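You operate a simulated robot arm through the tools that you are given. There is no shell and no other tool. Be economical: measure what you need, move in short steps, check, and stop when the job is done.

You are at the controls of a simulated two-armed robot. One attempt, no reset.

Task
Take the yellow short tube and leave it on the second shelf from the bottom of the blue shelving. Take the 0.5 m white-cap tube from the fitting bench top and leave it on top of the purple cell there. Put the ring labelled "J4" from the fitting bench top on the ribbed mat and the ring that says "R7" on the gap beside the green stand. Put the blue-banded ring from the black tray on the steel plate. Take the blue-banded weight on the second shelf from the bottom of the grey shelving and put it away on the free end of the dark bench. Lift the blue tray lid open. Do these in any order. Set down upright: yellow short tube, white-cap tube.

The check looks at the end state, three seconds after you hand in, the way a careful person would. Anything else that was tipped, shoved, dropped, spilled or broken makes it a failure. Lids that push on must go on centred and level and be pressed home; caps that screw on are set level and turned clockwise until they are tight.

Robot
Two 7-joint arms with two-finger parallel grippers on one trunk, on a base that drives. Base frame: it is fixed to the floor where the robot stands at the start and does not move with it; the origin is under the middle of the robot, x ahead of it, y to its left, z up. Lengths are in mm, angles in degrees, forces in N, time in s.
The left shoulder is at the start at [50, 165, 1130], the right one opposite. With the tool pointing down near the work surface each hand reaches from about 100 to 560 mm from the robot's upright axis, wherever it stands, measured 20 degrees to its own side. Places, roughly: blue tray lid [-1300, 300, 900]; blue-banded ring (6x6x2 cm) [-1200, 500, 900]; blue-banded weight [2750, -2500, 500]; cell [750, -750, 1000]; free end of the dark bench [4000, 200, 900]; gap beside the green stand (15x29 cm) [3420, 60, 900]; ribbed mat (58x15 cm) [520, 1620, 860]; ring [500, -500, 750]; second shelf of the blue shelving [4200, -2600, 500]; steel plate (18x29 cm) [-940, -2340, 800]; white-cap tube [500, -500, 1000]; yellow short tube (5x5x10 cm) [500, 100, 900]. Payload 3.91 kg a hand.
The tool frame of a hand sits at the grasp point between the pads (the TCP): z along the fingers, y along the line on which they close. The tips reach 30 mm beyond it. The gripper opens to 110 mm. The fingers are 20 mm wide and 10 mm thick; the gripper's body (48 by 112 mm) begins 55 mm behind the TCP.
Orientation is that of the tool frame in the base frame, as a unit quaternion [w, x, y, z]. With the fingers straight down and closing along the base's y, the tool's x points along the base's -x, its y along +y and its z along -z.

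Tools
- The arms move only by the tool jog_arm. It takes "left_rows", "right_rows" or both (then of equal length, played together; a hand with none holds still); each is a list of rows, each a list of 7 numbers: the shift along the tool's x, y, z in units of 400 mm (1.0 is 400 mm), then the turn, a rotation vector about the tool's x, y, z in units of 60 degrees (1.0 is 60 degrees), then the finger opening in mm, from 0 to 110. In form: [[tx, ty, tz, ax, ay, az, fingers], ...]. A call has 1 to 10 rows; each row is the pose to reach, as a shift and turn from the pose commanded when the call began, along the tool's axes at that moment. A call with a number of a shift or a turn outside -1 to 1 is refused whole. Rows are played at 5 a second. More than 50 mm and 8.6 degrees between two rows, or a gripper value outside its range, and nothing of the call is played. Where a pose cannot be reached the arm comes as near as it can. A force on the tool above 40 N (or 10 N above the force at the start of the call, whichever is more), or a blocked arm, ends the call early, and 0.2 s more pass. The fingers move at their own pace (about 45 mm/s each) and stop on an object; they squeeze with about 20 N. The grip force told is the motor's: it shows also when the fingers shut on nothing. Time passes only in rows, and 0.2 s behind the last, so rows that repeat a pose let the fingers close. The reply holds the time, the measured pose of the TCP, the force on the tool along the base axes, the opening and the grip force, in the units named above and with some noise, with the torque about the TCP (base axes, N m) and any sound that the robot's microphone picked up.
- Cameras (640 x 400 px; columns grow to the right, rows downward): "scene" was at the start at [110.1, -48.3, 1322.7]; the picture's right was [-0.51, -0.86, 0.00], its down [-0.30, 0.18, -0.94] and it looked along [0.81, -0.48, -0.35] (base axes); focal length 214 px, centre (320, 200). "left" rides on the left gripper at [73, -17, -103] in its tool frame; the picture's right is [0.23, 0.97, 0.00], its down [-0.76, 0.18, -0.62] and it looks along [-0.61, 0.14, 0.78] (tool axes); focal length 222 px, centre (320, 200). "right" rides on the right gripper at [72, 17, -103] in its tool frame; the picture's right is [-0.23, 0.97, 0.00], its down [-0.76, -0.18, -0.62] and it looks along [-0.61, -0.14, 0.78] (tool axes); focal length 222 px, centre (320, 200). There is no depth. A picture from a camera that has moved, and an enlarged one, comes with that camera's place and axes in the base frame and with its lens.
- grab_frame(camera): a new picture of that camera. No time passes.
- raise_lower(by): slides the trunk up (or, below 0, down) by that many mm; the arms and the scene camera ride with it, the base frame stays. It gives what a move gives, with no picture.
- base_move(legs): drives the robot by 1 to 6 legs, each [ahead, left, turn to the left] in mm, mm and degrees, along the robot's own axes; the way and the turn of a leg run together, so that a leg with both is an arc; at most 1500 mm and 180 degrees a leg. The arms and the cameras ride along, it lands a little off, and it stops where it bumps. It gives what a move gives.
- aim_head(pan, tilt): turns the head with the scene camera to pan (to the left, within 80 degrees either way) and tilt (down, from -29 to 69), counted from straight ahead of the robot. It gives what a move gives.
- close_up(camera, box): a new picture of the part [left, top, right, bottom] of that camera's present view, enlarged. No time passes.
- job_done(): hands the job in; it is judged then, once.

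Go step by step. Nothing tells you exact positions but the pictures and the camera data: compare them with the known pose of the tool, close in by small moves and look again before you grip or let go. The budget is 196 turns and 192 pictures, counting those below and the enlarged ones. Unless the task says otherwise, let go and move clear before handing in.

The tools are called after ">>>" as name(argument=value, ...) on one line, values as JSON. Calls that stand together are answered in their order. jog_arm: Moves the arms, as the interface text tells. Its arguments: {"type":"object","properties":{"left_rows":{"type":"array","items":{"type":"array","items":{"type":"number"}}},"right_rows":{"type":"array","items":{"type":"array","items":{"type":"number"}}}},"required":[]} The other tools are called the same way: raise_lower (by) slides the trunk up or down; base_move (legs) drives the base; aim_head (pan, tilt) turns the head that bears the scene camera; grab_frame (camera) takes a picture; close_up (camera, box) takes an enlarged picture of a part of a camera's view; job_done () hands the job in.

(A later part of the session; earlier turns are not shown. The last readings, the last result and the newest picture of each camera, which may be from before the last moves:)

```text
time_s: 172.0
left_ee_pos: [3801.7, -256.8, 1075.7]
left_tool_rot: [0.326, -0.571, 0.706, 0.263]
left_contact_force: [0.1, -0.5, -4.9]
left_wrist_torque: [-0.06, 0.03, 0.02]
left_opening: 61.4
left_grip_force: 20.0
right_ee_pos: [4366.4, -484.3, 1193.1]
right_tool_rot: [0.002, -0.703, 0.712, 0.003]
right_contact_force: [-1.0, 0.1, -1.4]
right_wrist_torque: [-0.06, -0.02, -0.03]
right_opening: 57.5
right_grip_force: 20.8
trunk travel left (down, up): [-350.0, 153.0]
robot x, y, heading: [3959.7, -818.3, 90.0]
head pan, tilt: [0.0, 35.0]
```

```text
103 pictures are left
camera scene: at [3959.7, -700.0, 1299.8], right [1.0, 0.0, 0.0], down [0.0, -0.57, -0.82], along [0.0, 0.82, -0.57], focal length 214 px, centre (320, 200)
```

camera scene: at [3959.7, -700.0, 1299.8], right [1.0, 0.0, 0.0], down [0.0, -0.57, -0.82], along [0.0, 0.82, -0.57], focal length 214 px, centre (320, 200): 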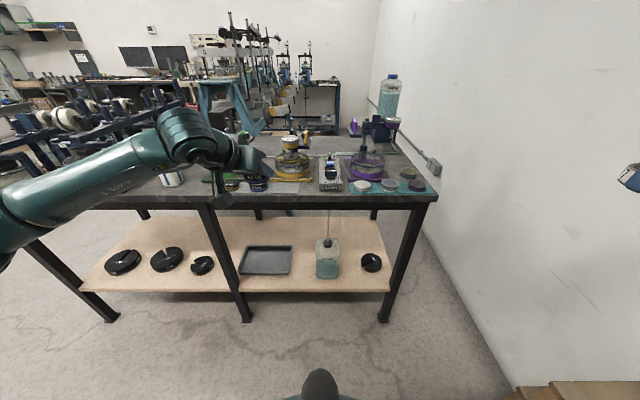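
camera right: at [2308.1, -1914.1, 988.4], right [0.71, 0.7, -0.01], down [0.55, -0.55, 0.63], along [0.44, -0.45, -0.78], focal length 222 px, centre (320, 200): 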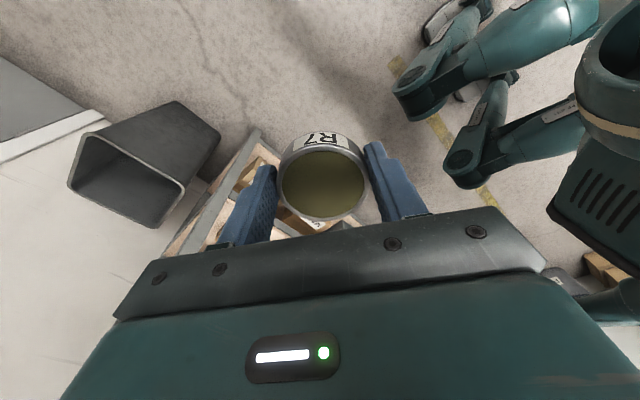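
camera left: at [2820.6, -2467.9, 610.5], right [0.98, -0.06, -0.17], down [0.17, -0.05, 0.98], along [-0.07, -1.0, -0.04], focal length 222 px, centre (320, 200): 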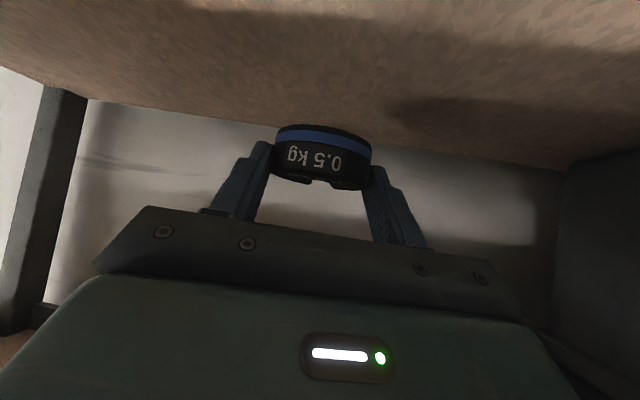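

>>> close_up(camera="scene", box=[265, 105, 445, 210])

```text
3.56 times, centred on (355, 158) of scene
camera zoom: at [3959.7, -700.0, 1299.8], right [1.0, 0.0, 0.0], down [0.0, -0.57, -0.82], along [0.0, 0.82, -0.57], focal length 763 px, centre (196, 351)
```

zoom: 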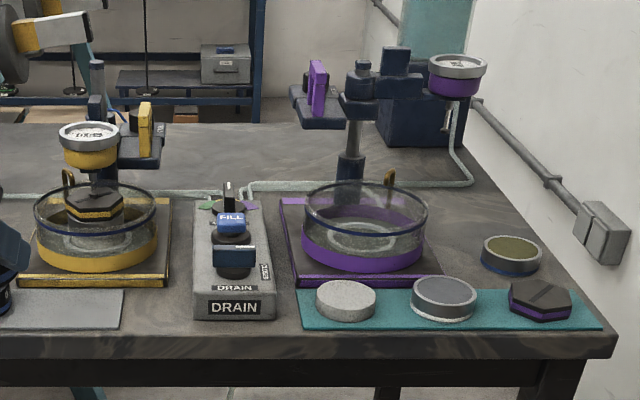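

The bench's right end has a bare strip right of the purple stand at about (4292,115). I tuck the right hand (R7) in, shift the left hand right and up, and raise the trunk before approaching.

>>> jog_arm(left_rows=[[-0.033, -0.041, -0.016, 0, 0, 0, 35], [-0.066, -0.082, -0.033, 0, 0, 0, 35], [-0.099, -0.124, -0.049, 0, 0, 0, 35], [-0.131, -0.165, -0.066, 0, 0, 0, 35], [-0.164, -0.206, -0.082, 0, 0, 0, 35], [-0.197, -0.247, -0.0985, 0, 0, 0, 35], [-0.23, -0.2885, -0.115, 0, 0, 0, 35]], right_rows=[[-0.038, 0.093, -0.018, 0, 0, 0, 35], [-0.076, 0.186, -0.036, 0, 0, 0, 35], [-0.114, 0.28, -0.054, 0, 0, 0, 35], [-0.151, 0.373, -0.071, 0, 0, 0, 35], [-0.189, 0.466, -0.089, 0, 0, 0, 35], [-0.227, 0.56, -0.107, 0, 0, 0, 35], [-0.265, 0.6525, -0.125, 0, 0, 0, 35]])

>>> raise_lower(by=100)

>>> base_move(legs=[[0, -370, 0], [200, 0, 0]])

>>> grab_frame(camera="scene")

>>> grab_frame(camera="left")

```text
time_s: 173.6
left_ee_pos: [3919.6, -258.3, 1175.8]
left_tool_rot: [0.326, -0.571, 0.706, 0.263]
left_contact_force: [0.5, -0.5, -4.0]
left_wrist_torque: [-0.09, -0.01, 0.03]
left_opening: 61.5
left_grip_force: 19.7
right_ee_pos: [4105.3, -373.7, 1241.6]
right_tool_rot: [0.003, -0.702, 0.712, 0.002]
right_contact_force: [-0.3, -0.1, -1.9]
right_wrist_torque: [0.01, 0.01, -0.04]
right_opening: 57.5
right_grip_force: 19.9
trunk travel left (down, up): [-350.0, 153.0]
robot x, y, heading: [3955.5, -814.1, 90.1]
head pan, tilt: [0.0, 35.0]
```

```text
time_s: 175.0
left_ee_pos: [3920.8, -258.3, 1276.4]
left_tool_rot: [0.326, -0.572, 0.705, 0.264]
left_contact_force: [-0.8, 0.2, -6.0]
left_wrist_torque: [-0.06, 0.04, 0.0]
left_opening: 61.3
left_grip_force: 20.1
right_ee_pos: [4106.1, -373.5, 1341.5]
right_tool_rot: [0.002, -0.703, 0.711, 0.002]
right_contact_force: [0.0, -0.5, -1.3]
right_wrist_torque: [0.02, 0.0, -0.02]
right_opening: 57.8
right_grip_force: 20.2
trunk travel left (down, up): [-450.0, 53.0]
robot x, y, heading: [3959.3, -815.8, 90.1]
head pan, tilt: [0.0, 35.0]
```

```text
time_s: 176.9
left_ee_pos: [4191.1, -258.3, 1273.4]
left_tool_rot: [0.324, -0.57, 0.708, 0.262]
left_contact_force: [-0.1, -1.2, -5.4]
left_wrist_torque: [-0.03, 0.0, 0.0]
left_opening: 61.3
left_grip_force: 19.7
right_ee_pos: [4375.7, -376.1, 1340.3]
right_tool_rot: [0.001, -0.7, 0.714, 0.002]
right_contact_force: [-0.3, -0.2, -2.7]
right_wrist_torque: [-0.07, -0.04, -0.04]
right_opening: 57.6
right_grip_force: 19.9
trunk travel left (down, up): [-450.0, 53.0]
robot x, y, heading: [4227.7, -817.0, 89.8]
head pan, tilt: [0.0, 35.0]
stopped in leg 1: the robot was blocked; the commanded pose is now the measured one
```

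```text
101 pictures are left
camera scene: at [4227.5, -699.8, 1399.7], right [1.0, 0.0, 0.0], down [0.0, -0.57, -0.82], along [0.0, 0.82, -0.57], focal length 214 px, centre (320, 200)
```

scene: 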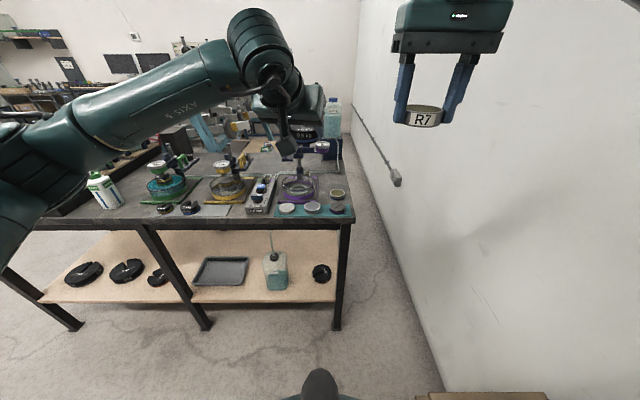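

```text
100 pictures are left
camera left: at [4180.0, -384.9, 1284.3], right [-0.98, 0.07, -0.17], down [-0.17, 0.06, 0.98], along [0.07, 1.0, -0.05], focal length 222 px, centre (320, 200)
```

left: 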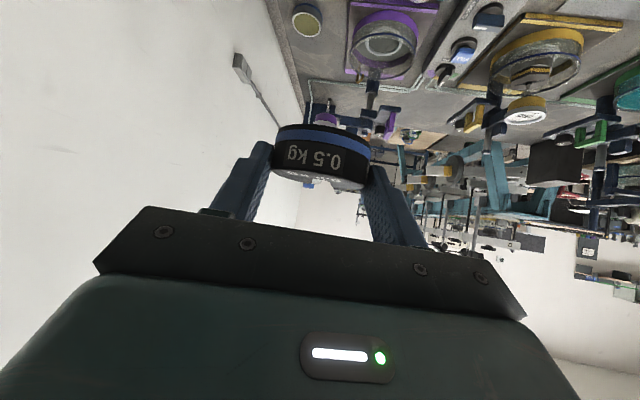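

Blocked by the wall side at x≈4228. I back off 15 mm, drive in to y≈-405 and check from the hand camera.

>>> base_move(legs=[[0, 15, 0], [410, 0, 0]])

>>> grab_frame(camera="left")

>>> grab_frame(camera="scene")

```text
time_s: 179.8
left_ee_pos: [4180.1, 150.8, 1273.6]
left_tool_rot: [0.327, -0.568, 0.709, 0.262]
left_contact_force: [-0.1, 0.4, -5.6]
left_wrist_torque: [-0.06, 0.06, -0.01]
left_opening: 61.5
left_grip_force: 20.3
right_ee_pos: [4364.3, 34.6, 1342.2]
right_tool_rot: [0.002, -0.7, 0.715, 0.003]
right_contact_force: [0.4, 1.0, -1.7]
right_wrist_torque: [-0.05, -0.02, -0.02]
right_opening: 57.6
right_grip_force: 20.1
trunk travel left (down, up): [-450.0, 53.0]
robot x, y, heading: [4211.6, -408.5, 89.9]
head pan, tilt: [0.0, 35.0]
```

```text
99 pictures are left
camera left: at [4167.8, 25.5, 1285.3], right [-0.98, 0.07, -0.17], down [-0.17, 0.06, 0.98], along [0.08, 1.0, -0.05], focal length 222 px, centre (320, 200)
```

left: 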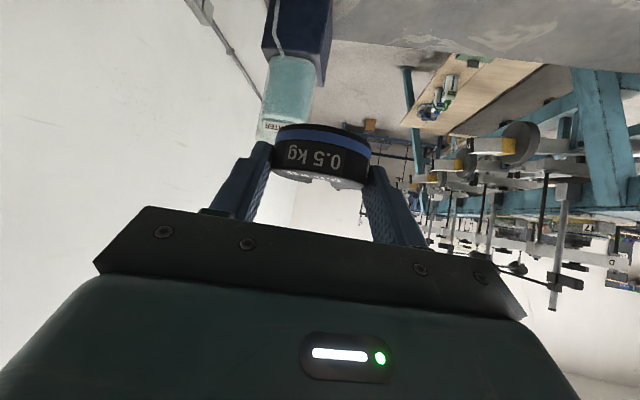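

```text
98 pictures are left
camera scene: at [4214.3, -289.5, 1399.7], right [1.0, -0.01, 0.0], down [0.0, -0.57, -0.82], along [0.0, 0.82, -0.57], focal length 214 px, centre (320, 200)
```

scene: 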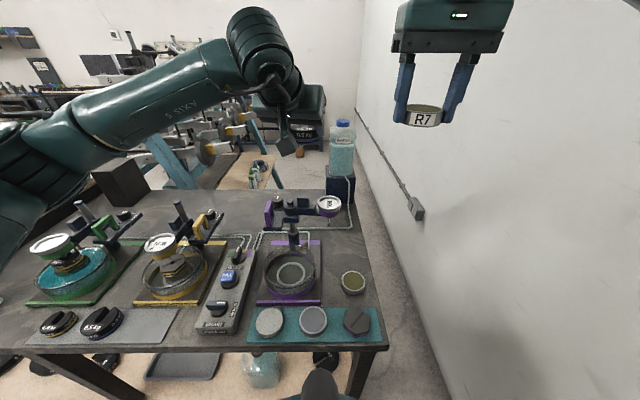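

The strip right of the purple plate is x 4225–4370; I choose (4305,115). Move 30 mm closer and bring the weight above that spot.

>>> base_move(legs=[[30, 0, 0]])

>>> jog_arm(left_rows=[[0.06, -0.066, 0.019, 0.03, 0, 0.026, 35], [0.125, -0.132, 0.038, 0.06, 0, 0.052, 35], [0.19, -0.198, 0.056, 0.09, 0, 0.078, 35], [0.257, -0.265, 0.075, 0.12, 0, 0.104, 35], [0.324, -0.331, 0.094, 0.153, 0, 0.1286, 35], [0.324, -0.331, 0.094, 0.153, 0, 0.1286, 35]])

>>> grab_frame(camera="left")

>>> grab_frame(camera="scene")

```text
time_s: 180.6
left_ee_pos: [4179.6, 181.3, 1273.4]
left_tool_rot: [0.326, -0.569, 0.708, 0.262]
left_contact_force: [-0.2, 0.7, -4.9]
left_wrist_torque: [-0.11, 0.04, -0.04]
left_opening: 61.7
left_grip_force: 19.8
right_ee_pos: [4364.6, 64.9, 1341.6]
right_tool_rot: [0.002, -0.699, 0.716, 0.003]
right_contact_force: [0.0, 0.5, -2.2]
right_wrist_torque: [-0.01, 0.0, 0.02]
right_opening: 57.6
right_grip_force: 20.1
trunk travel left (down, up): [-450.0, 53.0]
robot x, y, heading: [4215.4, -375.3, 89.7]
head pan, tilt: [0.0, 35.0]
```

```text
time_s: 182.0
left_ee_pos: [4298.0, 98.0, 1154.3]
left_tool_rot: [0.353, -0.49, 0.764, 0.225]
left_contact_force: [-0.4, -0.2, -4.4]
left_wrist_torque: [-0.06, 0.02, 0.03]
left_opening: 61.2
left_grip_force: 20.0
right_ee_pos: [4362.9, 63.5, 1342.6]
right_tool_rot: [0.002, -0.699, 0.715, 0.003]
right_contact_force: [-0.4, 0.2, -2.3]
right_wrist_torque: [-0.03, -0.01, 0.0]
right_opening: 57.6
right_grip_force: 20.1
trunk travel left (down, up): [-450.0, 53.0]
robot x, y, heading: [4215.0, -375.7, 89.6]
head pan, tilt: [0.0, 35.0]
```

```text
97 pictures are left
camera left: at [4260.2, -23.4, 1164.6], right [-0.95, 0.27, -0.17], down [-0.15, 0.09, 0.98], along [0.28, 0.96, -0.05], focal length 222 px, centre (320, 200)
```

left: 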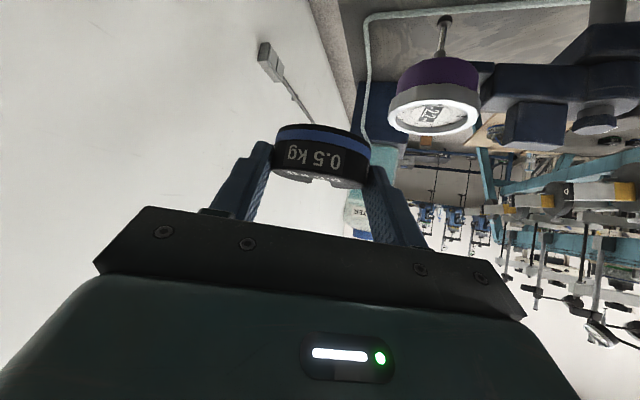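

```text
96 pictures are left
camera scene: at [4214.1, -260.2, 1399.8], right [1.0, -0.01, 0.0], down [0.0, -0.57, -0.82], along [0.01, 0.82, -0.57], focal length 214 px, centre (320, 200)
```

scene: 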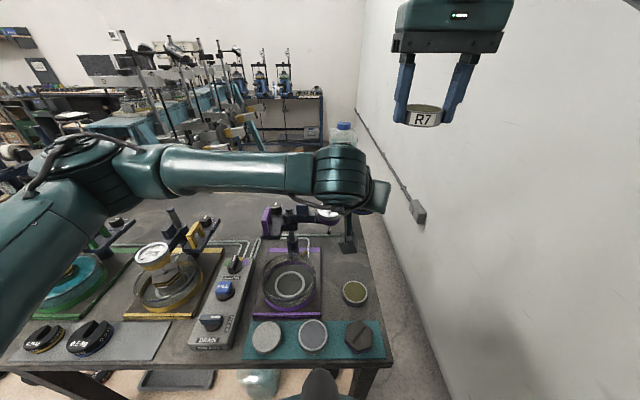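

I raise the trunk 50 mm so the elbow stays above the yellow stand's gauge, then lower the hand partway and look.

>>> raise_lower(by=50)

>>> jog_arm(left_rows=[[0.076, 0, 0.065, 0, 0, 0, 35], [0.152, 0, 0.129, 0, 0, 0, 35], [0.228, 0, 0.194, 0, 0, 0, 35], [0.29, 0, 0.247, 0, 0, 0, 35], [0.29, 0, 0.247, 0, 0, 0, 35]])

>>> grab_frame(camera="scene")

>>> grab_frame(camera="left")

```text
time_s: 182.9
left_ee_pos: [4297.4, 97.0, 1203.9]
left_tool_rot: [0.353, -0.491, 0.764, 0.226]
left_contact_force: [-0.2, -0.1, -4.2]
left_wrist_torque: [-0.07, 0.03, 0.02]
left_opening: 61.5
left_grip_force: 20.0
right_ee_pos: [4363.8, 63.6, 1391.1]
right_tool_rot: [0.002, -0.7, 0.715, 0.003]
right_contact_force: [-0.3, 0.2, -1.5]
right_wrist_torque: [-0.02, 0.03, -0.02]
right_opening: 57.5
right_grip_force: 20.0
trunk travel left (down, up): [-500.0, 3.0]
robot x, y, heading: [4214.7, -381.2, 89.7]
head pan, tilt: [0.0, 35.0]
```

```text
time_s: 184.1
left_ee_pos: [4298.6, 97.6, 1051.0]
left_tool_rot: [0.352, -0.49, 0.765, 0.225]
left_contact_force: [0.5, 0.2, -5.3]
left_wrist_torque: [-0.08, 0.04, 0.0]
left_opening: 61.3
left_grip_force: 20.0
right_ee_pos: [4365.1, 64.2, 1390.9]
right_tool_rot: [0.002, -0.699, 0.715, 0.003]
right_contact_force: [1.2, 0.2, -1.9]
right_wrist_torque: [-0.03, -0.03, -0.01]
right_opening: 57.7
right_grip_force: 19.3
trunk travel left (down, up): [-500.0, 3.0]
robot x, y, heading: [4214.6, -374.8, 89.5]
head pan, tilt: [0.0, 35.0]
```

```text
95 pictures are left
camera scene: at [4214.6, -260.4, 1449.8], right [1.0, -0.01, 0.0], down [0.0, -0.57, -0.82], along [0.01, 0.82, -0.57], focal length 214 px, centre (320, 200)
```

scene: 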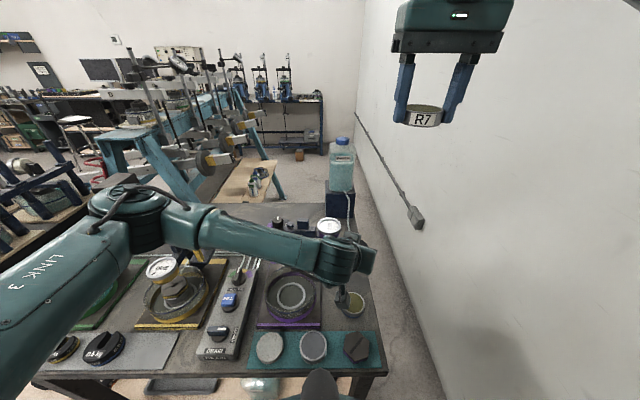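

```text
94 pictures are left
camera left: at [4261.0, -22.9, 1061.1], right [-0.95, 0.27, -0.17], down [-0.15, 0.09, 0.98], along [0.28, 0.96, -0.05], focal length 222 px, centre (320, 200)
```

left: 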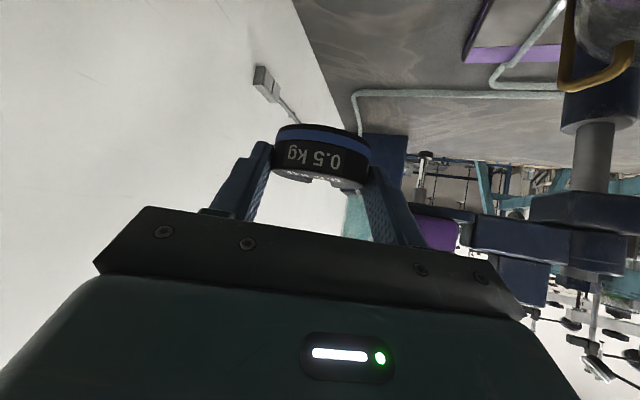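

No conflict so far (elbow ≈z 1220 above gauge ≈1060). Lower further 70 mm and check.

>>> jog_arm(left_rows=[[0.04, 0, 0.034, 0, 0, 0, 35], [0.08, 0, 0.068, 0, 0, 0, 35], [0.133, 0, 0.113, 0, 0, 0, 35], [0.133, 0, 0.113, 0, 0, 0, 35]])

>>> grab_frame(camera="left")

>>> grab_frame(camera="scene")

```text
time_s: 185.1
left_ee_pos: [4300.9, 97.3, 981.1]
left_tool_rot: [0.352, -0.491, 0.764, 0.226]
left_contact_force: [-0.6, 0.0, -5.9]
left_wrist_torque: [-0.1, 0.01, 0.02]
left_opening: 61.3
left_grip_force: 20.2
right_ee_pos: [4365.2, 64.3, 1392.1]
right_tool_rot: [0.001, -0.699, 0.715, 0.003]
right_contact_force: [0.2, -0.2, -1.8]
right_wrist_torque: [0.0, -0.01, 0.0]
right_opening: 57.7
right_grip_force: 19.6
trunk travel left (down, up): [-500.0, 3.0]
robot x, y, heading: [4215.3, -376.5, 89.6]
head pan, tilt: [0.0, 35.0]
```

```text
93 pictures are left
camera left: at [4263.0, -24.0, 992.5], right [-0.95, 0.27, -0.17], down [-0.15, 0.09, 0.98], along [0.28, 0.96, -0.05], focal length 222 px, centre (320, 200)
```

left: 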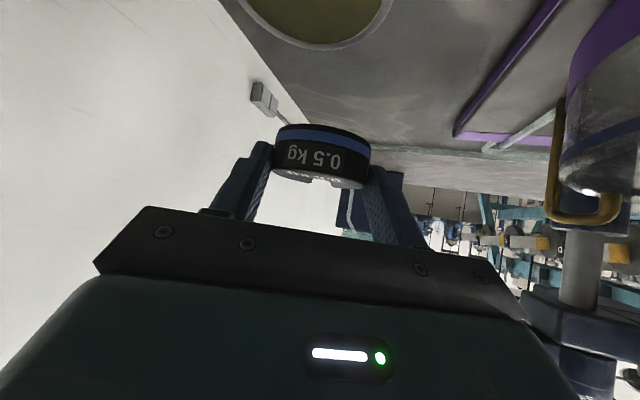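

```text
92 pictures are left
camera scene: at [4214.5, -260.4, 1449.8], right [1.0, -0.01, 0.0], down [0.0, -0.57, -0.82], along [0.01, 0.82, -0.57], focal length 214 px, centre (320, 200)
```

scene: 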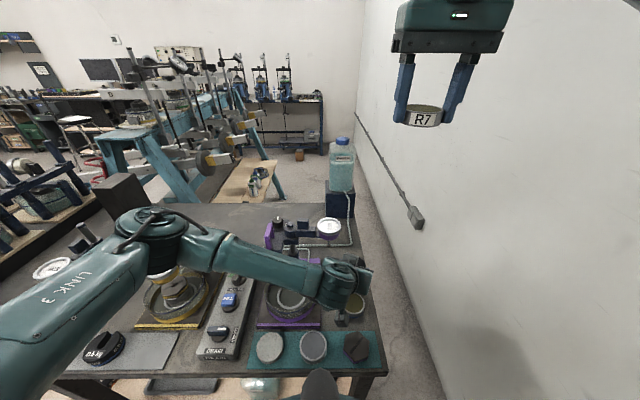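

Bench edge at x≈4340 here; shift 28 mm left and lower to a few mm above the surface.

>>> jog_arm(left_rows=[[0.019, 0.064, -0.022, 0, 0, 0, 35], [0.05, 0.064, 0.005, 0, 0, 0, 35], [0.08, 0.064, 0.03, 0, 0, 0, 35], [0.08, 0.064, 0.03, 0, 0, 0, 35]])

>>> grab_frame(camera="left")

```text
time_s: 186.1
left_ee_pos: [4270.7, 94.9, 950.2]
left_tool_rot: [0.353, -0.49, 0.765, 0.224]
left_contact_force: [-0.7, 0.4, -5.7]
left_wrist_torque: [-0.07, 0.08, 0.01]
left_opening: 61.3
left_grip_force: 19.8
right_ee_pos: [4364.4, 63.4, 1391.7]
right_tool_rot: [0.002, -0.699, 0.715, 0.002]
right_contact_force: [0.2, -0.4, -2.2]
right_wrist_torque: [-0.02, 0.0, 0.01]
right_opening: 57.5
right_grip_force: 20.2
trunk travel left (down, up): [-500.0, 3.0]
robot x, y, heading: [4212.2, -376.2, 89.5]
head pan, tilt: [0.0, 35.0]
```

```text
91 pictures are left
camera left: at [4233.1, -25.2, 961.4], right [-0.95, 0.27, -0.17], down [-0.15, 0.09, 0.98], along [0.28, 0.96, -0.05], focal length 222 px, centre (320, 200)
```

left: 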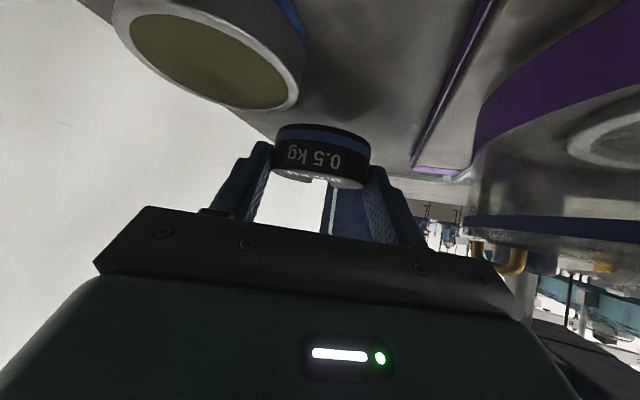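

>>> jog_arm(left_rows=[[0.0057, 0, 0.0049, 0, 0, 0, 35], [0.0114, 0, 0.0097, 0, 0, 0, 35], [0.0152, 0, 0.013, 0, 0, 0, 35], [0.0152, 0, 0.013, 0, 0, 0, 35]])

>>> close_up(camera="left", box=[240, 70, 440, 195])

```text
time_s: 187.1
left_ee_pos: [4270.8, 96.4, 944.0]
left_tool_rot: [0.354, -0.49, 0.763, 0.227]
left_contact_force: [-3.2, -5.0, 15.0]
left_wrist_torque: [-0.62, 1.4, 0.25]
left_opening: 61.4
left_grip_force: 19.9
right_ee_pos: [4364.4, 61.3, 1392.8]
right_tool_rot: [0.003, -0.7, 0.715, 0.004]
right_contact_force: [0.4, 0.3, -2.4]
right_wrist_torque: [-0.04, -0.03, 0.01]
right_opening: 57.7
right_grip_force: 20.2
trunk travel left (down, up): [-500.0, 3.0]
robot x, y, heading: [4209.6, -378.5, 89.7]
head pan, tilt: [0.0, 35.0]
```

```text
3.20 times, centred on (340, 132) of left
camera zoom: at [4232.1, -25.0, 955.0], right [-0.95, 0.27, -0.17], down [-0.16, 0.09, 0.98], along [0.28, 0.96, -0.04], focal length 711 px, centre (256, 416)
```

zoom: 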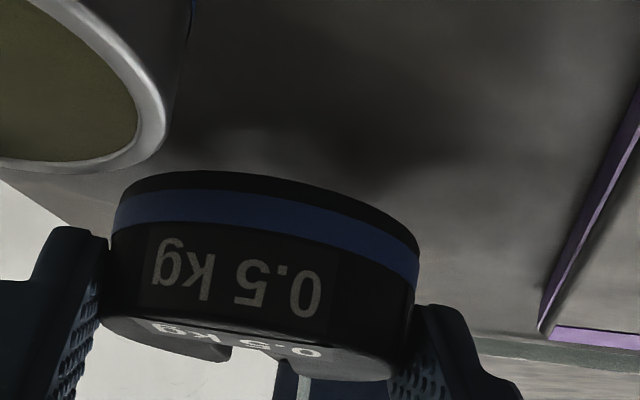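

Contact made. Release and withdraw along the tool, then up.

>>> jog_arm(left_rows=[[0.0, 0, 0.0, 0, 0, 0, 66], [0.0, 0, 0.0, 0, 0, 0, 74], [0.0, 0, 0.0, 0, 0, 0, 76], [0, 0, -0.06, 0, 0, 0, 76], [0, 0, -0.15, 0, 0, 0, 76], [0, 0, -0.24, 0, 0, 0, 76]])

>>> grab_frame(camera="left")

```text
time_s: 188.5
left_ee_pos: [4238.6, 29.9, 1003.8]
left_tool_rot: [0.353, -0.49, 0.764, 0.225]
left_contact_force: [-0.8, -1.0, 0.5]
left_wrist_torque: [-0.02, 0.0, 0.03]
left_opening: 75.8
left_grip_force: 0.0
right_ee_pos: [4363.2, 62.7, 1391.3]
right_tool_rot: [0.002, -0.699, 0.715, 0.003]
right_contact_force: [0.5, -0.3, -2.6]
right_wrist_torque: [-0.01, -0.02, 0.02]
right_opening: 57.8
right_grip_force: 19.7
trunk travel left (down, up): [-500.0, 3.0]
robot x, y, heading: [4211.2, -378.5, 89.6]
head pan, tilt: [0.0, 35.0]
```

```text
89 pictures are left
camera left: at [4200.2, -90.7, 1014.0], right [-0.95, 0.27, -0.17], down [-0.15, 0.09, 0.98], along [0.28, 0.96, -0.05], focal length 222 px, centre (320, 200)
```

left: 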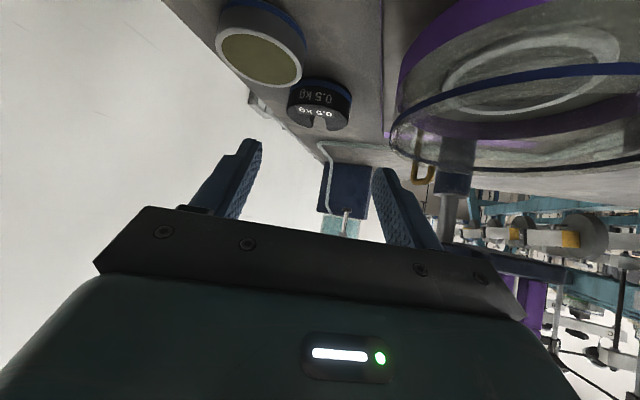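

Weight is on the bench. Raise the left hand, back out and go to the green-stand gap.

>>> jog_arm(left_rows=[[-0.09, 0, -0.077, 0, 0, 0, 76], [-0.18, 0, -0.154, 0, 0, 0, 76], [-0.27, 0, -0.231, 0, 0, 0, 76], [-0.36, 0, -0.307, 0, 0, 0, 76], [-0.45, 0, -0.384, 0, 0, 0, 76]])

>>> base_move(legs=[[-430, 0, 0], [0, 900, 0]])

>>> aim_head(pan=0, tilt=40)

>>> grab_frame(camera="scene")

```text
time_s: 189.7
left_ee_pos: [4238.5, 31.3, 1240.6]
left_tool_rot: [0.353, -0.49, 0.764, 0.226]
left_contact_force: [-0.3, 0.8, 0.3]
left_wrist_torque: [0.01, 0.01, 0.04]
left_opening: 76.1
left_grip_force: 0.1
right_ee_pos: [4365.3, 63.7, 1391.5]
right_tool_rot: [0.003, -0.699, 0.715, 0.003]
right_contact_force: [-0.7, 0.2, -2.3]
right_wrist_torque: [-0.02, 0.0, -0.01]
right_opening: 57.6
right_grip_force: 19.7
trunk travel left (down, up): [-500.0, 3.0]
robot x, y, heading: [4212.9, -375.4, 89.6]
head pan, tilt: [0.0, 35.0]
```

```text
time_s: 196.6
left_ee_pos: [3330.1, -404.0, 1239.8]
left_tool_rot: [0.348, -0.506, 0.754, 0.233]
left_contact_force: [0.2, 0.0, 0.9]
left_wrist_torque: [-0.03, 0.02, -0.01]
left_opening: 76.0
left_grip_force: 0.2
right_ee_pos: [3452.9, -366.7, 1392.1]
right_tool_rot: [-0.002, 0.714, -0.701, -0.003]
right_contact_force: [-0.5, -0.6, -2.2]
right_wrist_torque: [0.03, -0.01, 0.0]
right_opening: 57.5
right_grip_force: 19.9
trunk travel left (down, up): [-500.0, 3.0]
robot x, y, heading: [3319.7, -812.7, 92.1]
head pan, tilt: [0.0, 35.0]
```

```text
time_s: 197.3
left_ee_pos: [3332.3, -402.8, 1239.4]
left_tool_rot: [0.348, -0.506, 0.754, 0.233]
left_contact_force: [-0.5, 0.0, 0.0]
left_wrist_torque: [0.0, 0.03, -0.01]
left_opening: 75.8
left_grip_force: 0.0
right_ee_pos: [3454.6, -366.4, 1392.9]
right_tool_rot: [-0.002, 0.714, -0.7, -0.003]
right_contact_force: [0.5, -0.4, -2.6]
right_wrist_torque: [-0.04, 0.0, 0.02]
right_opening: 57.5
right_grip_force: 20.2
trunk travel left (down, up): [-500.0, 3.0]
robot x, y, heading: [3316.1, -813.6, 91.8]
head pan, tilt: [0.0, 40.0]
```

```text
88 pictures are left
camera scene: at [3316.8, -699.6, 1442.3], right [1.0, 0.03, 0.0], down [0.02, -0.64, -0.77], along [-0.03, 0.77, -0.64], focal length 214 px, centre (320, 200)
```

scene: 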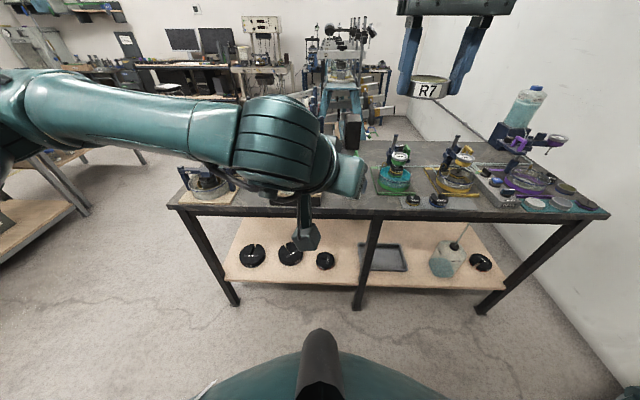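

>>> jog_arm(left_rows=[[0.0095, 0.085, -0.05, 0, 0, 0, 76], [0.019, 0.17, -0.1, 0, 0, 0, 76], [0.0285, 0.256, -0.15, 0, 0, 0, 76], [0.038, 0.342, -0.2, 0, 0, 0, 76], [0.0475, 0.427, -0.25, 0, 0, 0, 76], [0.057, 0.5125, -0.3, 0, 0, 0, 76]])

>>> base_move(legs=[[0, 0, -1.8], [390, 0, 0]])

>>> grab_frame(camera="scene")

>>> grab_frame(camera="right")

```text
time_s: 198.7
left_ee_pos: [3097.5, -426.5, 1300.9]
left_tool_rot: [0.349, -0.505, 0.754, 0.233]
left_contact_force: [-0.5, -0.8, 0.1]
left_wrist_torque: [0.02, 0.02, 0.0]
left_opening: 76.0
left_grip_force: 0.0
right_ee_pos: [3452.8, -366.9, 1391.6]
right_tool_rot: [-0.003, 0.714, -0.7, -0.002]
right_contact_force: [0.6, -0.1, -2.4]
right_wrist_torque: [0.04, 0.0, -0.02]
right_opening: 57.7
right_grip_force: 19.9
trunk travel left (down, up): [-500.0, 3.0]
robot x, y, heading: [3318.4, -812.0, 92.2]
head pan, tilt: [0.0, 40.0]
```

```text
time_s: 201.5
left_ee_pos: [3110.4, -29.5, 1301.8]
left_tool_rot: [0.353, -0.493, 0.762, 0.227]
left_contact_force: [0.1, 0.5, -0.1]
left_wrist_torque: [-0.01, -0.03, 0.03]
left_opening: 76.1
left_grip_force: 0.0
right_ee_pos: [3466.9, 17.9, 1392.9]
right_tool_rot: [0.002, -0.702, 0.712, 0.003]
right_contact_force: [0.5, -0.6, -2.3]
right_wrist_torque: [-0.03, -0.01, -0.03]
right_opening: 57.4
right_grip_force: 20.3
trunk travel left (down, up): [-500.0, 3.0]
robot x, y, heading: [3319.8, -427.1, 90.3]
head pan, tilt: [0.0, 40.0]
```

```text
87 pictures are left
camera scene: at [3319.5, -310.6, 1442.2], right [1.0, 0.0, 0.0], down [0.0, -0.64, -0.77], along [0.0, 0.77, -0.64], focal length 214 px, centre (320, 200)
```

scene: 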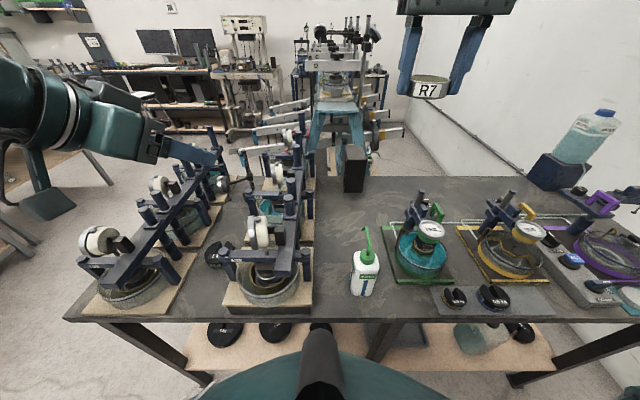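

```text
86 pictures are left
camera right: at [3448.8, -54.7, 1494.2], right [-0.97, 0.24, 0.0], down [0.19, 0.75, 0.63], along [0.15, 0.61, -0.78], focal length 222 px, centre (320, 200)
```

right: 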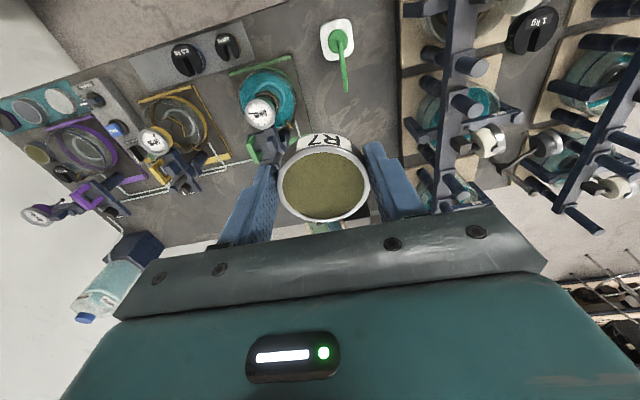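

The gap is clear behind the bottle; target ring spot (3418,150), so my hand camera clears the bottle spout. Move in 50 mm, then lower halfway.

>>> base_move(legs=[[50, 0, 0]])

>>> jog_arm(right_rows=[[-0.068, 0.041, 0.05, 0, 0, 0, 35], [-0.137, 0.082, 0.12, 0, 0, 0, 35], [-0.205, 0.1225, 0.2, 0, 0, 0, 35], [-0.205, 0.1225, 0.3, 0, 0, 0, 35], [-0.205, 0.1225, 0.4, 0, 0, 0, 35], [-0.205, 0.1225, 0.5, 0, 0, 0, 35], [-0.205, 0.1225, 0.6, 0, 0, 0, 35], [-0.205, 0.1225, 0.6, 0, 0, 0, 35]])

>>> grab_frame(camera="right")

>>> grab_frame(camera="scene")

```text
time_s: 202.6
left_ee_pos: [3110.7, 20.7, 1301.6]
left_tool_rot: [0.353, -0.493, 0.762, 0.227]
left_contact_force: [-0.5, 0.2, 0.5]
left_wrist_torque: [-0.03, -0.02, 0.04]
left_opening: 76.2
left_grip_force: 0.0
right_ee_pos: [3468.5, 68.1, 1390.3]
right_tool_rot: [0.002, -0.702, 0.712, 0.003]
right_contact_force: [-0.7, -0.2, -2.0]
right_wrist_torque: [0.02, 0.0, 0.0]
right_opening: 57.7
right_grip_force: 20.1
trunk travel left (down, up): [-500.0, 3.0]
robot x, y, heading: [3321.8, -373.0, 90.0]
head pan, tilt: [0.0, 40.0]
stopped in leg 1: the robot was blocked; the commanded pose is now the measured one
```

```text
time_s: 204.4
left_ee_pos: [3110.8, 20.1, 1300.4]
left_tool_rot: [0.353, -0.493, 0.762, 0.227]
left_contact_force: [-0.4, -0.4, -0.6]
left_wrist_torque: [0.02, 0.0, 0.0]
left_opening: 75.9
left_grip_force: 0.0
right_ee_pos: [3419.4, 150.6, 1152.7]
right_tool_rot: [0.001, -0.701, 0.713, 0.002]
right_contact_force: [-0.6, -0.2, -1.7]
right_wrist_torque: [0.0, 0.01, 0.0]
right_opening: 57.7
right_grip_force: 20.0
trunk travel left (down, up): [-500.0, 3.0]
robot x, y, heading: [3319.7, -375.7, 90.2]
head pan, tilt: [0.0, 40.0]
```

```text
85 pictures are left
camera right: at [3401.4, 78.4, 1256.0], right [-0.97, 0.24, 0.0], down [0.19, 0.75, 0.63], along [0.15, 0.61, -0.78], focal length 222 px, centre (320, 200)
```

right: 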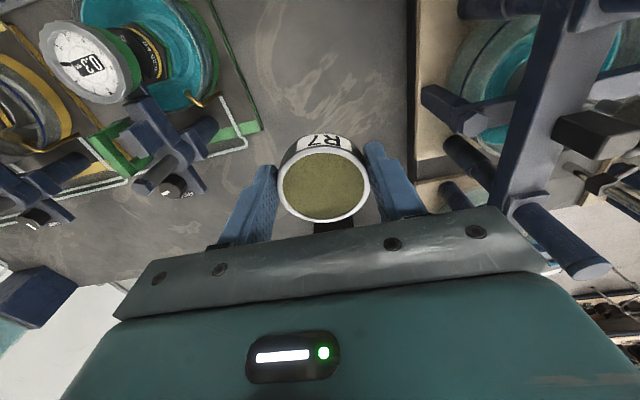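

```text
84 pictures are left
camera scene: at [3319.4, -260.7, 1442.3], right [1.0, 0.0, 0.0], down [0.0, -0.64, -0.77], along [0.0, 0.77, -0.64], focal length 214 px, centre (320, 200)
```

scene: 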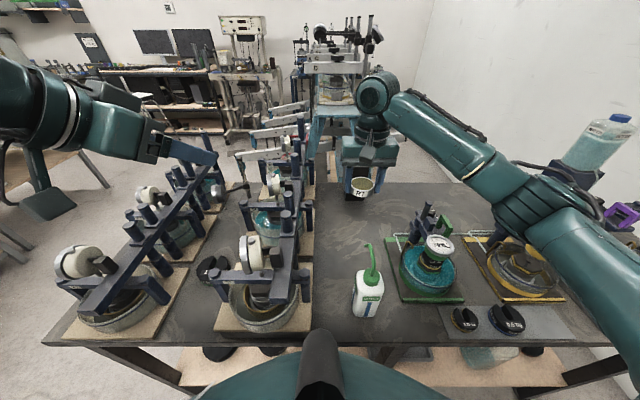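

>>> jog_arm(right_rows=[[0, 0, 0.1, 0, 0, 0, 35], [0, 0, 0.2, 0, 0, 0, 35], [0, 0, 0.3, 0, 0, 0, 35], [0, 0, 0.36, 0, 0, 0, 35], [0, 0, 0.36, 0, 0, 0, 35]])

>>> grab_frame(camera="scene")

>>> grab_frame(camera="right")

```text
time_s: 205.6
left_ee_pos: [3110.1, 20.5, 1300.6]
left_tool_rot: [0.353, -0.493, 0.763, 0.226]
left_contact_force: [-0.5, -0.3, 0.7]
left_wrist_torque: [-0.01, -0.01, 0.0]
left_opening: 75.9
left_grip_force: 0.0
right_ee_pos: [3421.2, 153.2, 1009.6]
right_tool_rot: [0.002, -0.702, 0.712, 0.002]
right_contact_force: [0.0, 0.4, -1.8]
right_wrist_torque: [-0.01, -0.01, 0.01]
right_opening: 57.8
right_grip_force: 20.2
trunk travel left (down, up): [-500.0, 3.0]
robot x, y, heading: [3318.8, -373.0, 90.2]
head pan, tilt: [0.0, 40.0]
```

```text
83 pictures are left
camera scene: at [3319.4, -260.4, 1442.3], right [1.0, 0.0, 0.0], down [0.0, -0.64, -0.77], along [0.0, 0.77, -0.64], focal length 214 px, centre (320, 200)
```

scene: 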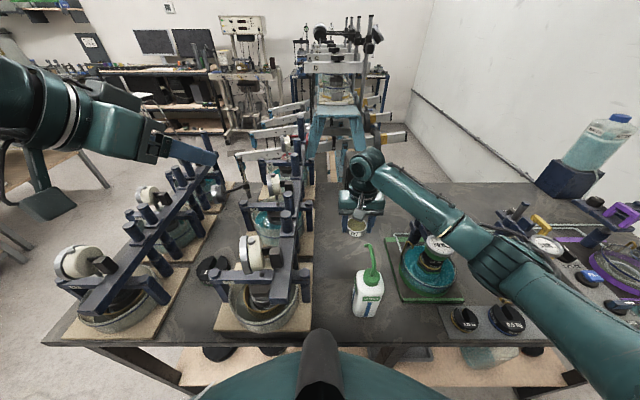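

```text
82 pictures are left
camera right: at [3403.5, 80.8, 1112.0], right [-0.97, 0.24, 0.0], down [0.19, 0.76, 0.63], along [0.15, 0.61, -0.78], focal length 222 px, centre (320, 200)
```

right: 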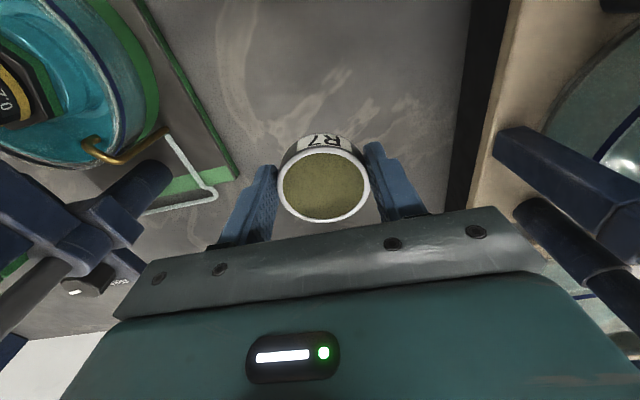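

Clear. Lower to just above the surface.

>>> jog_arm(right_rows=[[0, 0, 0.06, 0, 0, 0, 35], [0, 0, 0.12, 0, 0, 0, 35], [0, 0, 0.148, 0, 0, 0, 35], [0, 0, 0.155, 0, 0, 0, 35], [0, 0, 0.155, 0, 0, 0, 35]])

>>> grab_frame(camera="right")

```text
time_s: 206.8
left_ee_pos: [3110.6, 21.3, 1300.8]
left_tool_rot: [0.352, -0.494, 0.762, 0.227]
left_contact_force: [0.4, 0.7, -0.2]
left_wrist_torque: [0.01, -0.02, 0.01]
left_opening: 75.9
left_grip_force: 0.0
right_ee_pos: [3421.2, 154.2, 944.0]
right_tool_rot: [0.003, -0.701, 0.713, 0.002]
right_contact_force: [-0.9, -0.2, -2.1]
right_wrist_torque: [-0.05, -0.01, 0.03]
right_opening: 57.8
right_grip_force: 19.8
trunk travel left (down, up): [-500.0, 3.0]
robot x, y, heading: [3316.7, -374.4, 90.4]
head pan, tilt: [0.0, 40.0]
```

```text
81 pictures are left
camera right: at [3402.1, 81.4, 1047.5], right [-0.97, 0.24, 0.0], down [0.19, 0.76, 0.63], along [0.15, 0.61, -0.78], focal length 222 px, centre (320, 200)
```

right: 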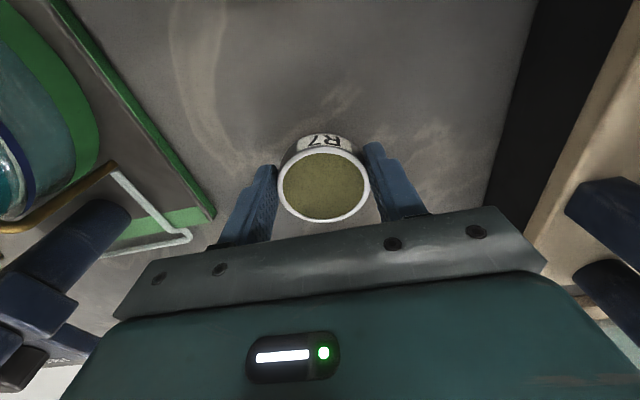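

Not yet in contact; continue in small steps.

>>> jog_arm(right_rows=[[0, 0, 0.0075, 0, 0, 0, 35], [0, 0, 0.015, 0, 0, 0, 35], [0, 0, 0.02, 0, 0, 0, 35], [0, 0, 0.02, 0, 0, 0, 35]])

```text
time_s: 207.8
left_ee_pos: [3110.9, 20.7, 1300.4]
left_tool_rot: [0.351, -0.494, 0.763, 0.226]
left_contact_force: [0.0, 0.6, 0.4]
left_wrist_torque: [0.01, 0.03, 0.01]
left_opening: 75.9
left_grip_force: 0.0
right_ee_pos: [3419.1, 154.1, 937.4]
right_tool_rot: [0.002, -0.701, 0.713, 0.003]
right_contact_force: [1.3, 0.3, -1.4]
right_wrist_torque: [-0.04, 0.0, 0.02]
right_opening: 57.5
right_grip_force: 19.8
trunk travel left (down, up): [-500.0, 3.0]
robot x, y, heading: [3320.9, -374.1, 90.0]
head pan, tilt: [0.0, 40.0]
```

>>> jog_arm(right_rows=[[0, 0, 0.005, 0, 0, 0, 35], [0, 0, 0.01, 0, 0, 0, 35], [0, 0, 0.015, 0, 0, 0, 35], [0, 0, 0.015, 0, 0, 0, 35]])

>>> close_up(camera="right", box=[220, 100, 420, 225])

```text
time_s: 208.8
left_ee_pos: [3111.3, 21.6, 1300.9]
left_tool_rot: [0.353, -0.493, 0.762, 0.226]
left_contact_force: [-0.8, -0.5, 0.3]
left_wrist_torque: [0.01, 0.0, 0.03]
left_opening: 76.1
left_grip_force: 0.1
right_ee_pos: [3419.9, 153.3, 931.7]
right_tool_rot: [0.0, -0.701, 0.713, 0.002]
right_contact_force: [-0.5, -0.1, 0.2]
right_wrist_torque: [0.02, 0.01, 0.01]
right_opening: 57.5
right_grip_force: 20.0
trunk travel left (down, up): [-500.0, 3.0]
robot x, y, heading: [3319.2, -373.5, 90.2]
head pan, tilt: [0.0, 40.0]
```

```text
3.20 times, centred on (320, 162) of right
camera zoom: at [3401.1, 81.2, 1033.9], right [-0.97, 0.24, 0.0], down [0.19, 0.76, 0.63], along [0.15, 0.61, -0.78], focal length 711 px, centre (320, 320)
```

zoom: 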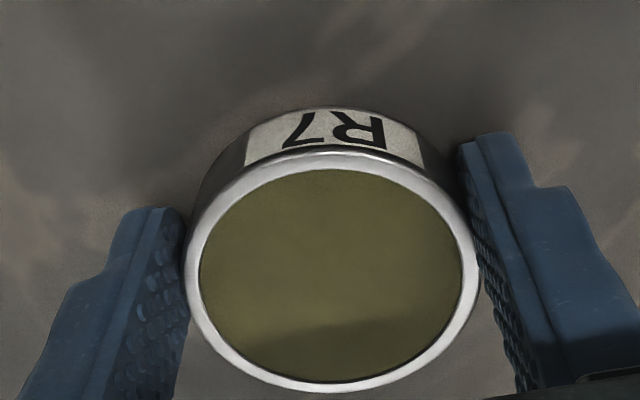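

>>> jog_arm(right_rows=[[0, 0, 0.004, 0, 0, 0, 35], [0, 0, 0.008, 0, 0, 0, 35], [0, 0, 0.008, 0, 0, 0, 35]])

```text
time_s: 209.6
left_ee_pos: [3109.9, 20.1, 1302.2]
left_tool_rot: [0.353, -0.493, 0.762, 0.226]
left_contact_force: [0.5, 0.0, -0.4]
left_wrist_torque: [0.02, 0.01, 0.02]
left_opening: 76.2
left_grip_force: 0.1
right_ee_pos: [3419.8, 154.2, 929.7]
right_tool_rot: [0.003, -0.701, 0.713, 0.005]
right_contact_force: [1.0, 2.0, 13.6]
right_wrist_torque: [0.11, -0.22, 0.15]
right_opening: 57.8
right_grip_force: 20.0
trunk travel left (down, up): [-500.0, 3.0]
robot x, y, heading: [3316.5, -373.5, 89.9]
head pan, tilt: [0.0, 40.0]
```

Contact (≈15 N). Release and rise.

>>> jog_arm(right_rows=[[0, 0, -0.004, 0, 0, 0, 62], [0, 0, -0.004, 0, 0, 0, 78], [0, 0, -0.004, 0, 0, 0, 80], [0, 0, -0.1, 0, 0, 0, 80], [0, 0, -0.2, 0, 0, 0, 80], [0, 0, -0.3, 0, 0, 0, 80], [0, 0, -0.4, 0, 0, 0, 80], [0, 0, -0.5, 0, 0, 0, 80], [0, 0, -0.6, 0, 0, 0, 80], [0, 0, -0.7, 0, 0, 0, 80]])

>>> grab_frame(camera="right")

```text
time_s: 211.8
left_ee_pos: [3110.2, 19.7, 1301.8]
left_tool_rot: [0.353, -0.493, 0.762, 0.226]
left_contact_force: [1.0, 0.5, -1.1]
left_wrist_torque: [-0.02, 0.01, -0.01]
left_opening: 75.9
left_grip_force: 0.1
right_ee_pos: [3422.5, 154.3, 1208.0]
right_tool_rot: [0.002, -0.702, 0.712, 0.002]
right_contact_force: [-1.1, 0.4, -0.4]
right_wrist_torque: [0.01, 0.01, 0.0]
right_opening: 80.0
right_grip_force: 0.1
trunk travel left (down, up): [-500.0, 3.0]
robot x, y, heading: [3319.4, -377.0, 90.1]
head pan, tilt: [0.0, 40.0]
```

```text
79 pictures are left
camera right: at [3403.8, 81.1, 1309.5], right [-0.97, 0.24, 0.0], down [0.19, 0.76, 0.63], along [0.15, 0.61, -0.78], focal length 222 px, centre (320, 200)
```

right: 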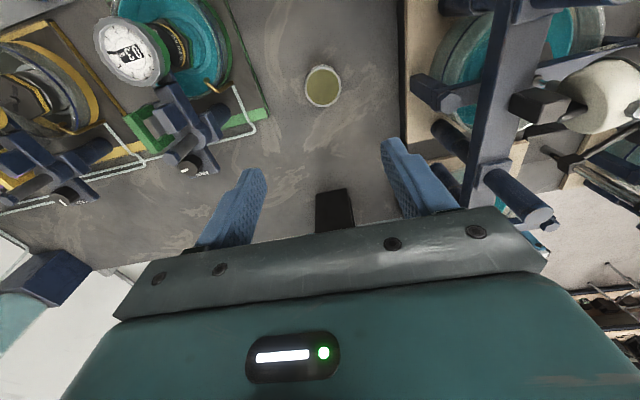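

R7 is in the gap. Back out and travel back to the fitting bench for J4.

>>> jog_arm(right_rows=[[0, 0, -0.1, 0, 0, 0, 80], [0, 0, -0.2, 0, 0, 0, 80], [0, 0, -0.3, 0, 0, 0, 80]])

>>> base_move(legs=[[-1230, 0, 0], [0, 1400, 0], [0, 1400, 0]])

```text
time_s: 212.6
left_ee_pos: [3110.9, 20.0, 1301.6]
left_tool_rot: [0.352, -0.493, 0.762, 0.227]
left_contact_force: [-0.7, -0.6, 0.3]
left_wrist_torque: [0.03, -0.02, 0.0]
left_opening: 76.1
left_grip_force: 0.3
right_ee_pos: [3421.4, 151.2, 1327.9]
right_tool_rot: [0.001, -0.701, 0.713, 0.003]
right_contact_force: [0.2, -0.6, 0.5]
right_wrist_torque: [0.0, 0.01, 0.03]
right_opening: 79.9
right_grip_force: 0.0
trunk travel left (down, up): [-500.0, 3.0]
robot x, y, heading: [3317.9, -371.2, 90.0]
head pan, tilt: [0.0, 40.0]
```

```text
time_s: 231.9
left_ee_pos: [306.3, -1295.5, 1301.6]
left_tool_rot: [0.348, -0.51, 0.751, 0.235]
left_contact_force: [0.2, -0.2, -0.3]
left_wrist_torque: [-0.03, 0.01, 0.0]
left_opening: 75.9
left_grip_force: 0.1
right_ee_pos: [613.4, -1151.3, 1326.9]
right_tool_rot: [-0.001, 0.717, -0.698, -0.002]
right_contact_force: [0.1, 0.4, -0.7]
right_wrist_torque: [-0.03, 0.0, 0.01]
right_opening: 79.9
right_grip_force: 0.1
trunk travel left (down, up): [-500.0, 3.0]
robot x, y, heading: [531.5, -1679.7, 92.5]
head pan, tilt: [0.0, 40.0]
```

>>> base_move(legs=[[0, 630, 0], [0, 0, -92.5], [0, 1240, 0]])

>>> raise_lower(by=-150)

>>> grab_frame(camera="right")

```text
time_s: 245.0
left_ee_pos: [275.2, -294.3, 1301.3]
left_tool_rot: [0.41, 0.185, 0.889, -0.087]
left_contact_force: [-0.3, -0.3, 0.0]
left_wrist_torque: [0.01, 0.01, -0.02]
left_opening: 76.1
left_grip_force: 0.1
right_ee_pos: [412.6, -603.9, 1327.4]
right_tool_rot: [0.002, 0.001, 1.0, 0.0]
right_contact_force: [0.0, 0.8, 0.5]
right_wrist_torque: [-0.01, -0.01, -0.02]
right_opening: 79.9
right_grip_force: 0.0
trunk travel left (down, up): [-500.0, 3.0]
robot x, y, heading: [-114.8, -507.6, 0.7]
head pan, tilt: [0.0, 40.0]
```

```text
time_s: 246.8
left_ee_pos: [275.7, -294.6, 1150.6]
left_tool_rot: [0.41, 0.185, 0.889, -0.087]
left_contact_force: [0.1, -0.2, -0.2]
left_wrist_torque: [-0.01, -0.02, 0.0]
left_opening: 76.1
left_grip_force: 0.0
right_ee_pos: [410.3, -603.6, 1176.3]
right_tool_rot: [0.003, 0.002, 1.0, 0.0]
right_contact_force: [-0.1, -0.2, -0.6]
right_wrist_torque: [-0.07, -0.03, 0.0]
right_opening: 79.9
right_grip_force: 0.1
trunk travel left (down, up): [-350.0, 153.0]
robot x, y, heading: [-115.2, -507.4, 0.7]
head pan, tilt: [0.0, 40.0]
```

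```text
78 pictures are left
camera right: at [337.5, -586.2, 1279.2], right [0.23, 0.97, 0.0], down [0.76, -0.18, 0.63], along [0.61, -0.14, -0.78], focal length 222 px, centre (320, 200)
```

right: 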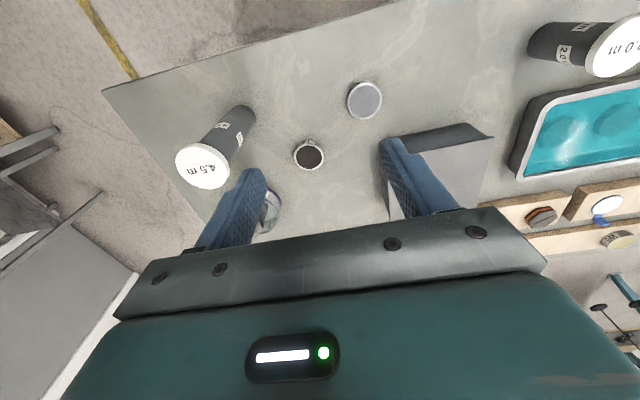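

J4 ≈(457,-534). Drive ahead 90 mm, then place the hand above J4.

>>> base_move(legs=[[90, 0, 0]])

>>> jog_arm(right_rows=[[0.02, 0.035, 0.083, 0, 0, 0, 88], [0.04, 0.07, 0.166, 0, 0, 0, 88], [0.064, 0.105, 0.249, 0, 0, 0, 88], [0.086, 0.14, 0.332, 0, 0, 0, 88], [0.1075, 0.175, 0.415, 0, 0, 0, 88], [0.1075, 0.175, 0.415, 0, 0, 0, 88]])

>>> grab_frame(camera="right")

```text
time_s: 247.8
left_ee_pos: [364.6, -293.2, 1151.6]
left_tool_rot: [0.41, 0.184, 0.889, -0.087]
left_contact_force: [0.1, 0.1, 0.8]
left_wrist_torque: [-0.01, 0.02, 0.02]
left_opening: 76.1
left_grip_force: 0.2
right_ee_pos: [499.5, -602.2, 1176.1]
right_tool_rot: [0.001, 0.002, 1.0, 0.001]
right_contact_force: [0.1, 0.0, -0.3]
right_wrist_torque: [0.02, 0.03, 0.0]
right_opening: 80.1
right_grip_force: 0.0
trunk travel left (down, up): [-350.0, 153.0]
robot x, y, heading: [-30.3, -502.7, 0.7]
head pan, tilt: [0.0, 40.0]
```

```text
time_s: 249.2
left_ee_pos: [363.3, -293.2, 1151.4]
left_tool_rot: [0.411, 0.185, 0.889, -0.087]
left_contact_force: [0.0, 0.3, -0.1]
left_wrist_torque: [0.01, 0.0, 0.02]
left_opening: 76.0
left_grip_force: 0.0
right_ee_pos: [456.6, -533.6, 1007.3]
right_tool_rot: [0.003, 0.001, 1.0, 0.001]
right_contact_force: [0.5, -0.6, 0.9]
right_wrist_torque: [0.04, -0.01, 0.0]
right_opening: 88.1
right_grip_force: 0.1
trunk travel left (down, up): [-350.0, 153.0]
robot x, y, heading: [-26.4, -505.1, 0.8]
head pan, tilt: [0.0, 40.0]
```

```text
77 pictures are left
camera right: at [384.3, -516.1, 1109.7], right [0.23, 0.97, 0.0], down [0.76, -0.18, 0.63], along [0.61, -0.14, -0.78], focal length 222 px, centre (320, 200)
```

right: 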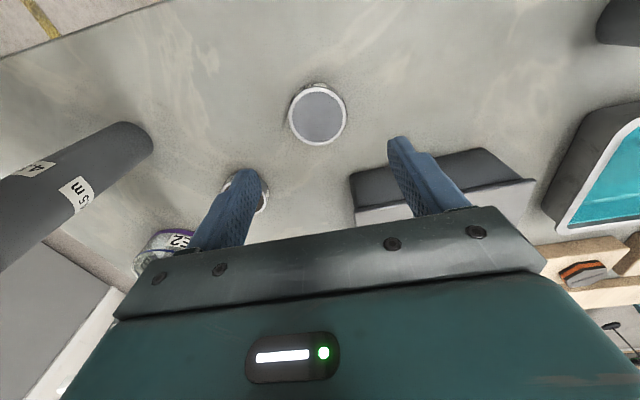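

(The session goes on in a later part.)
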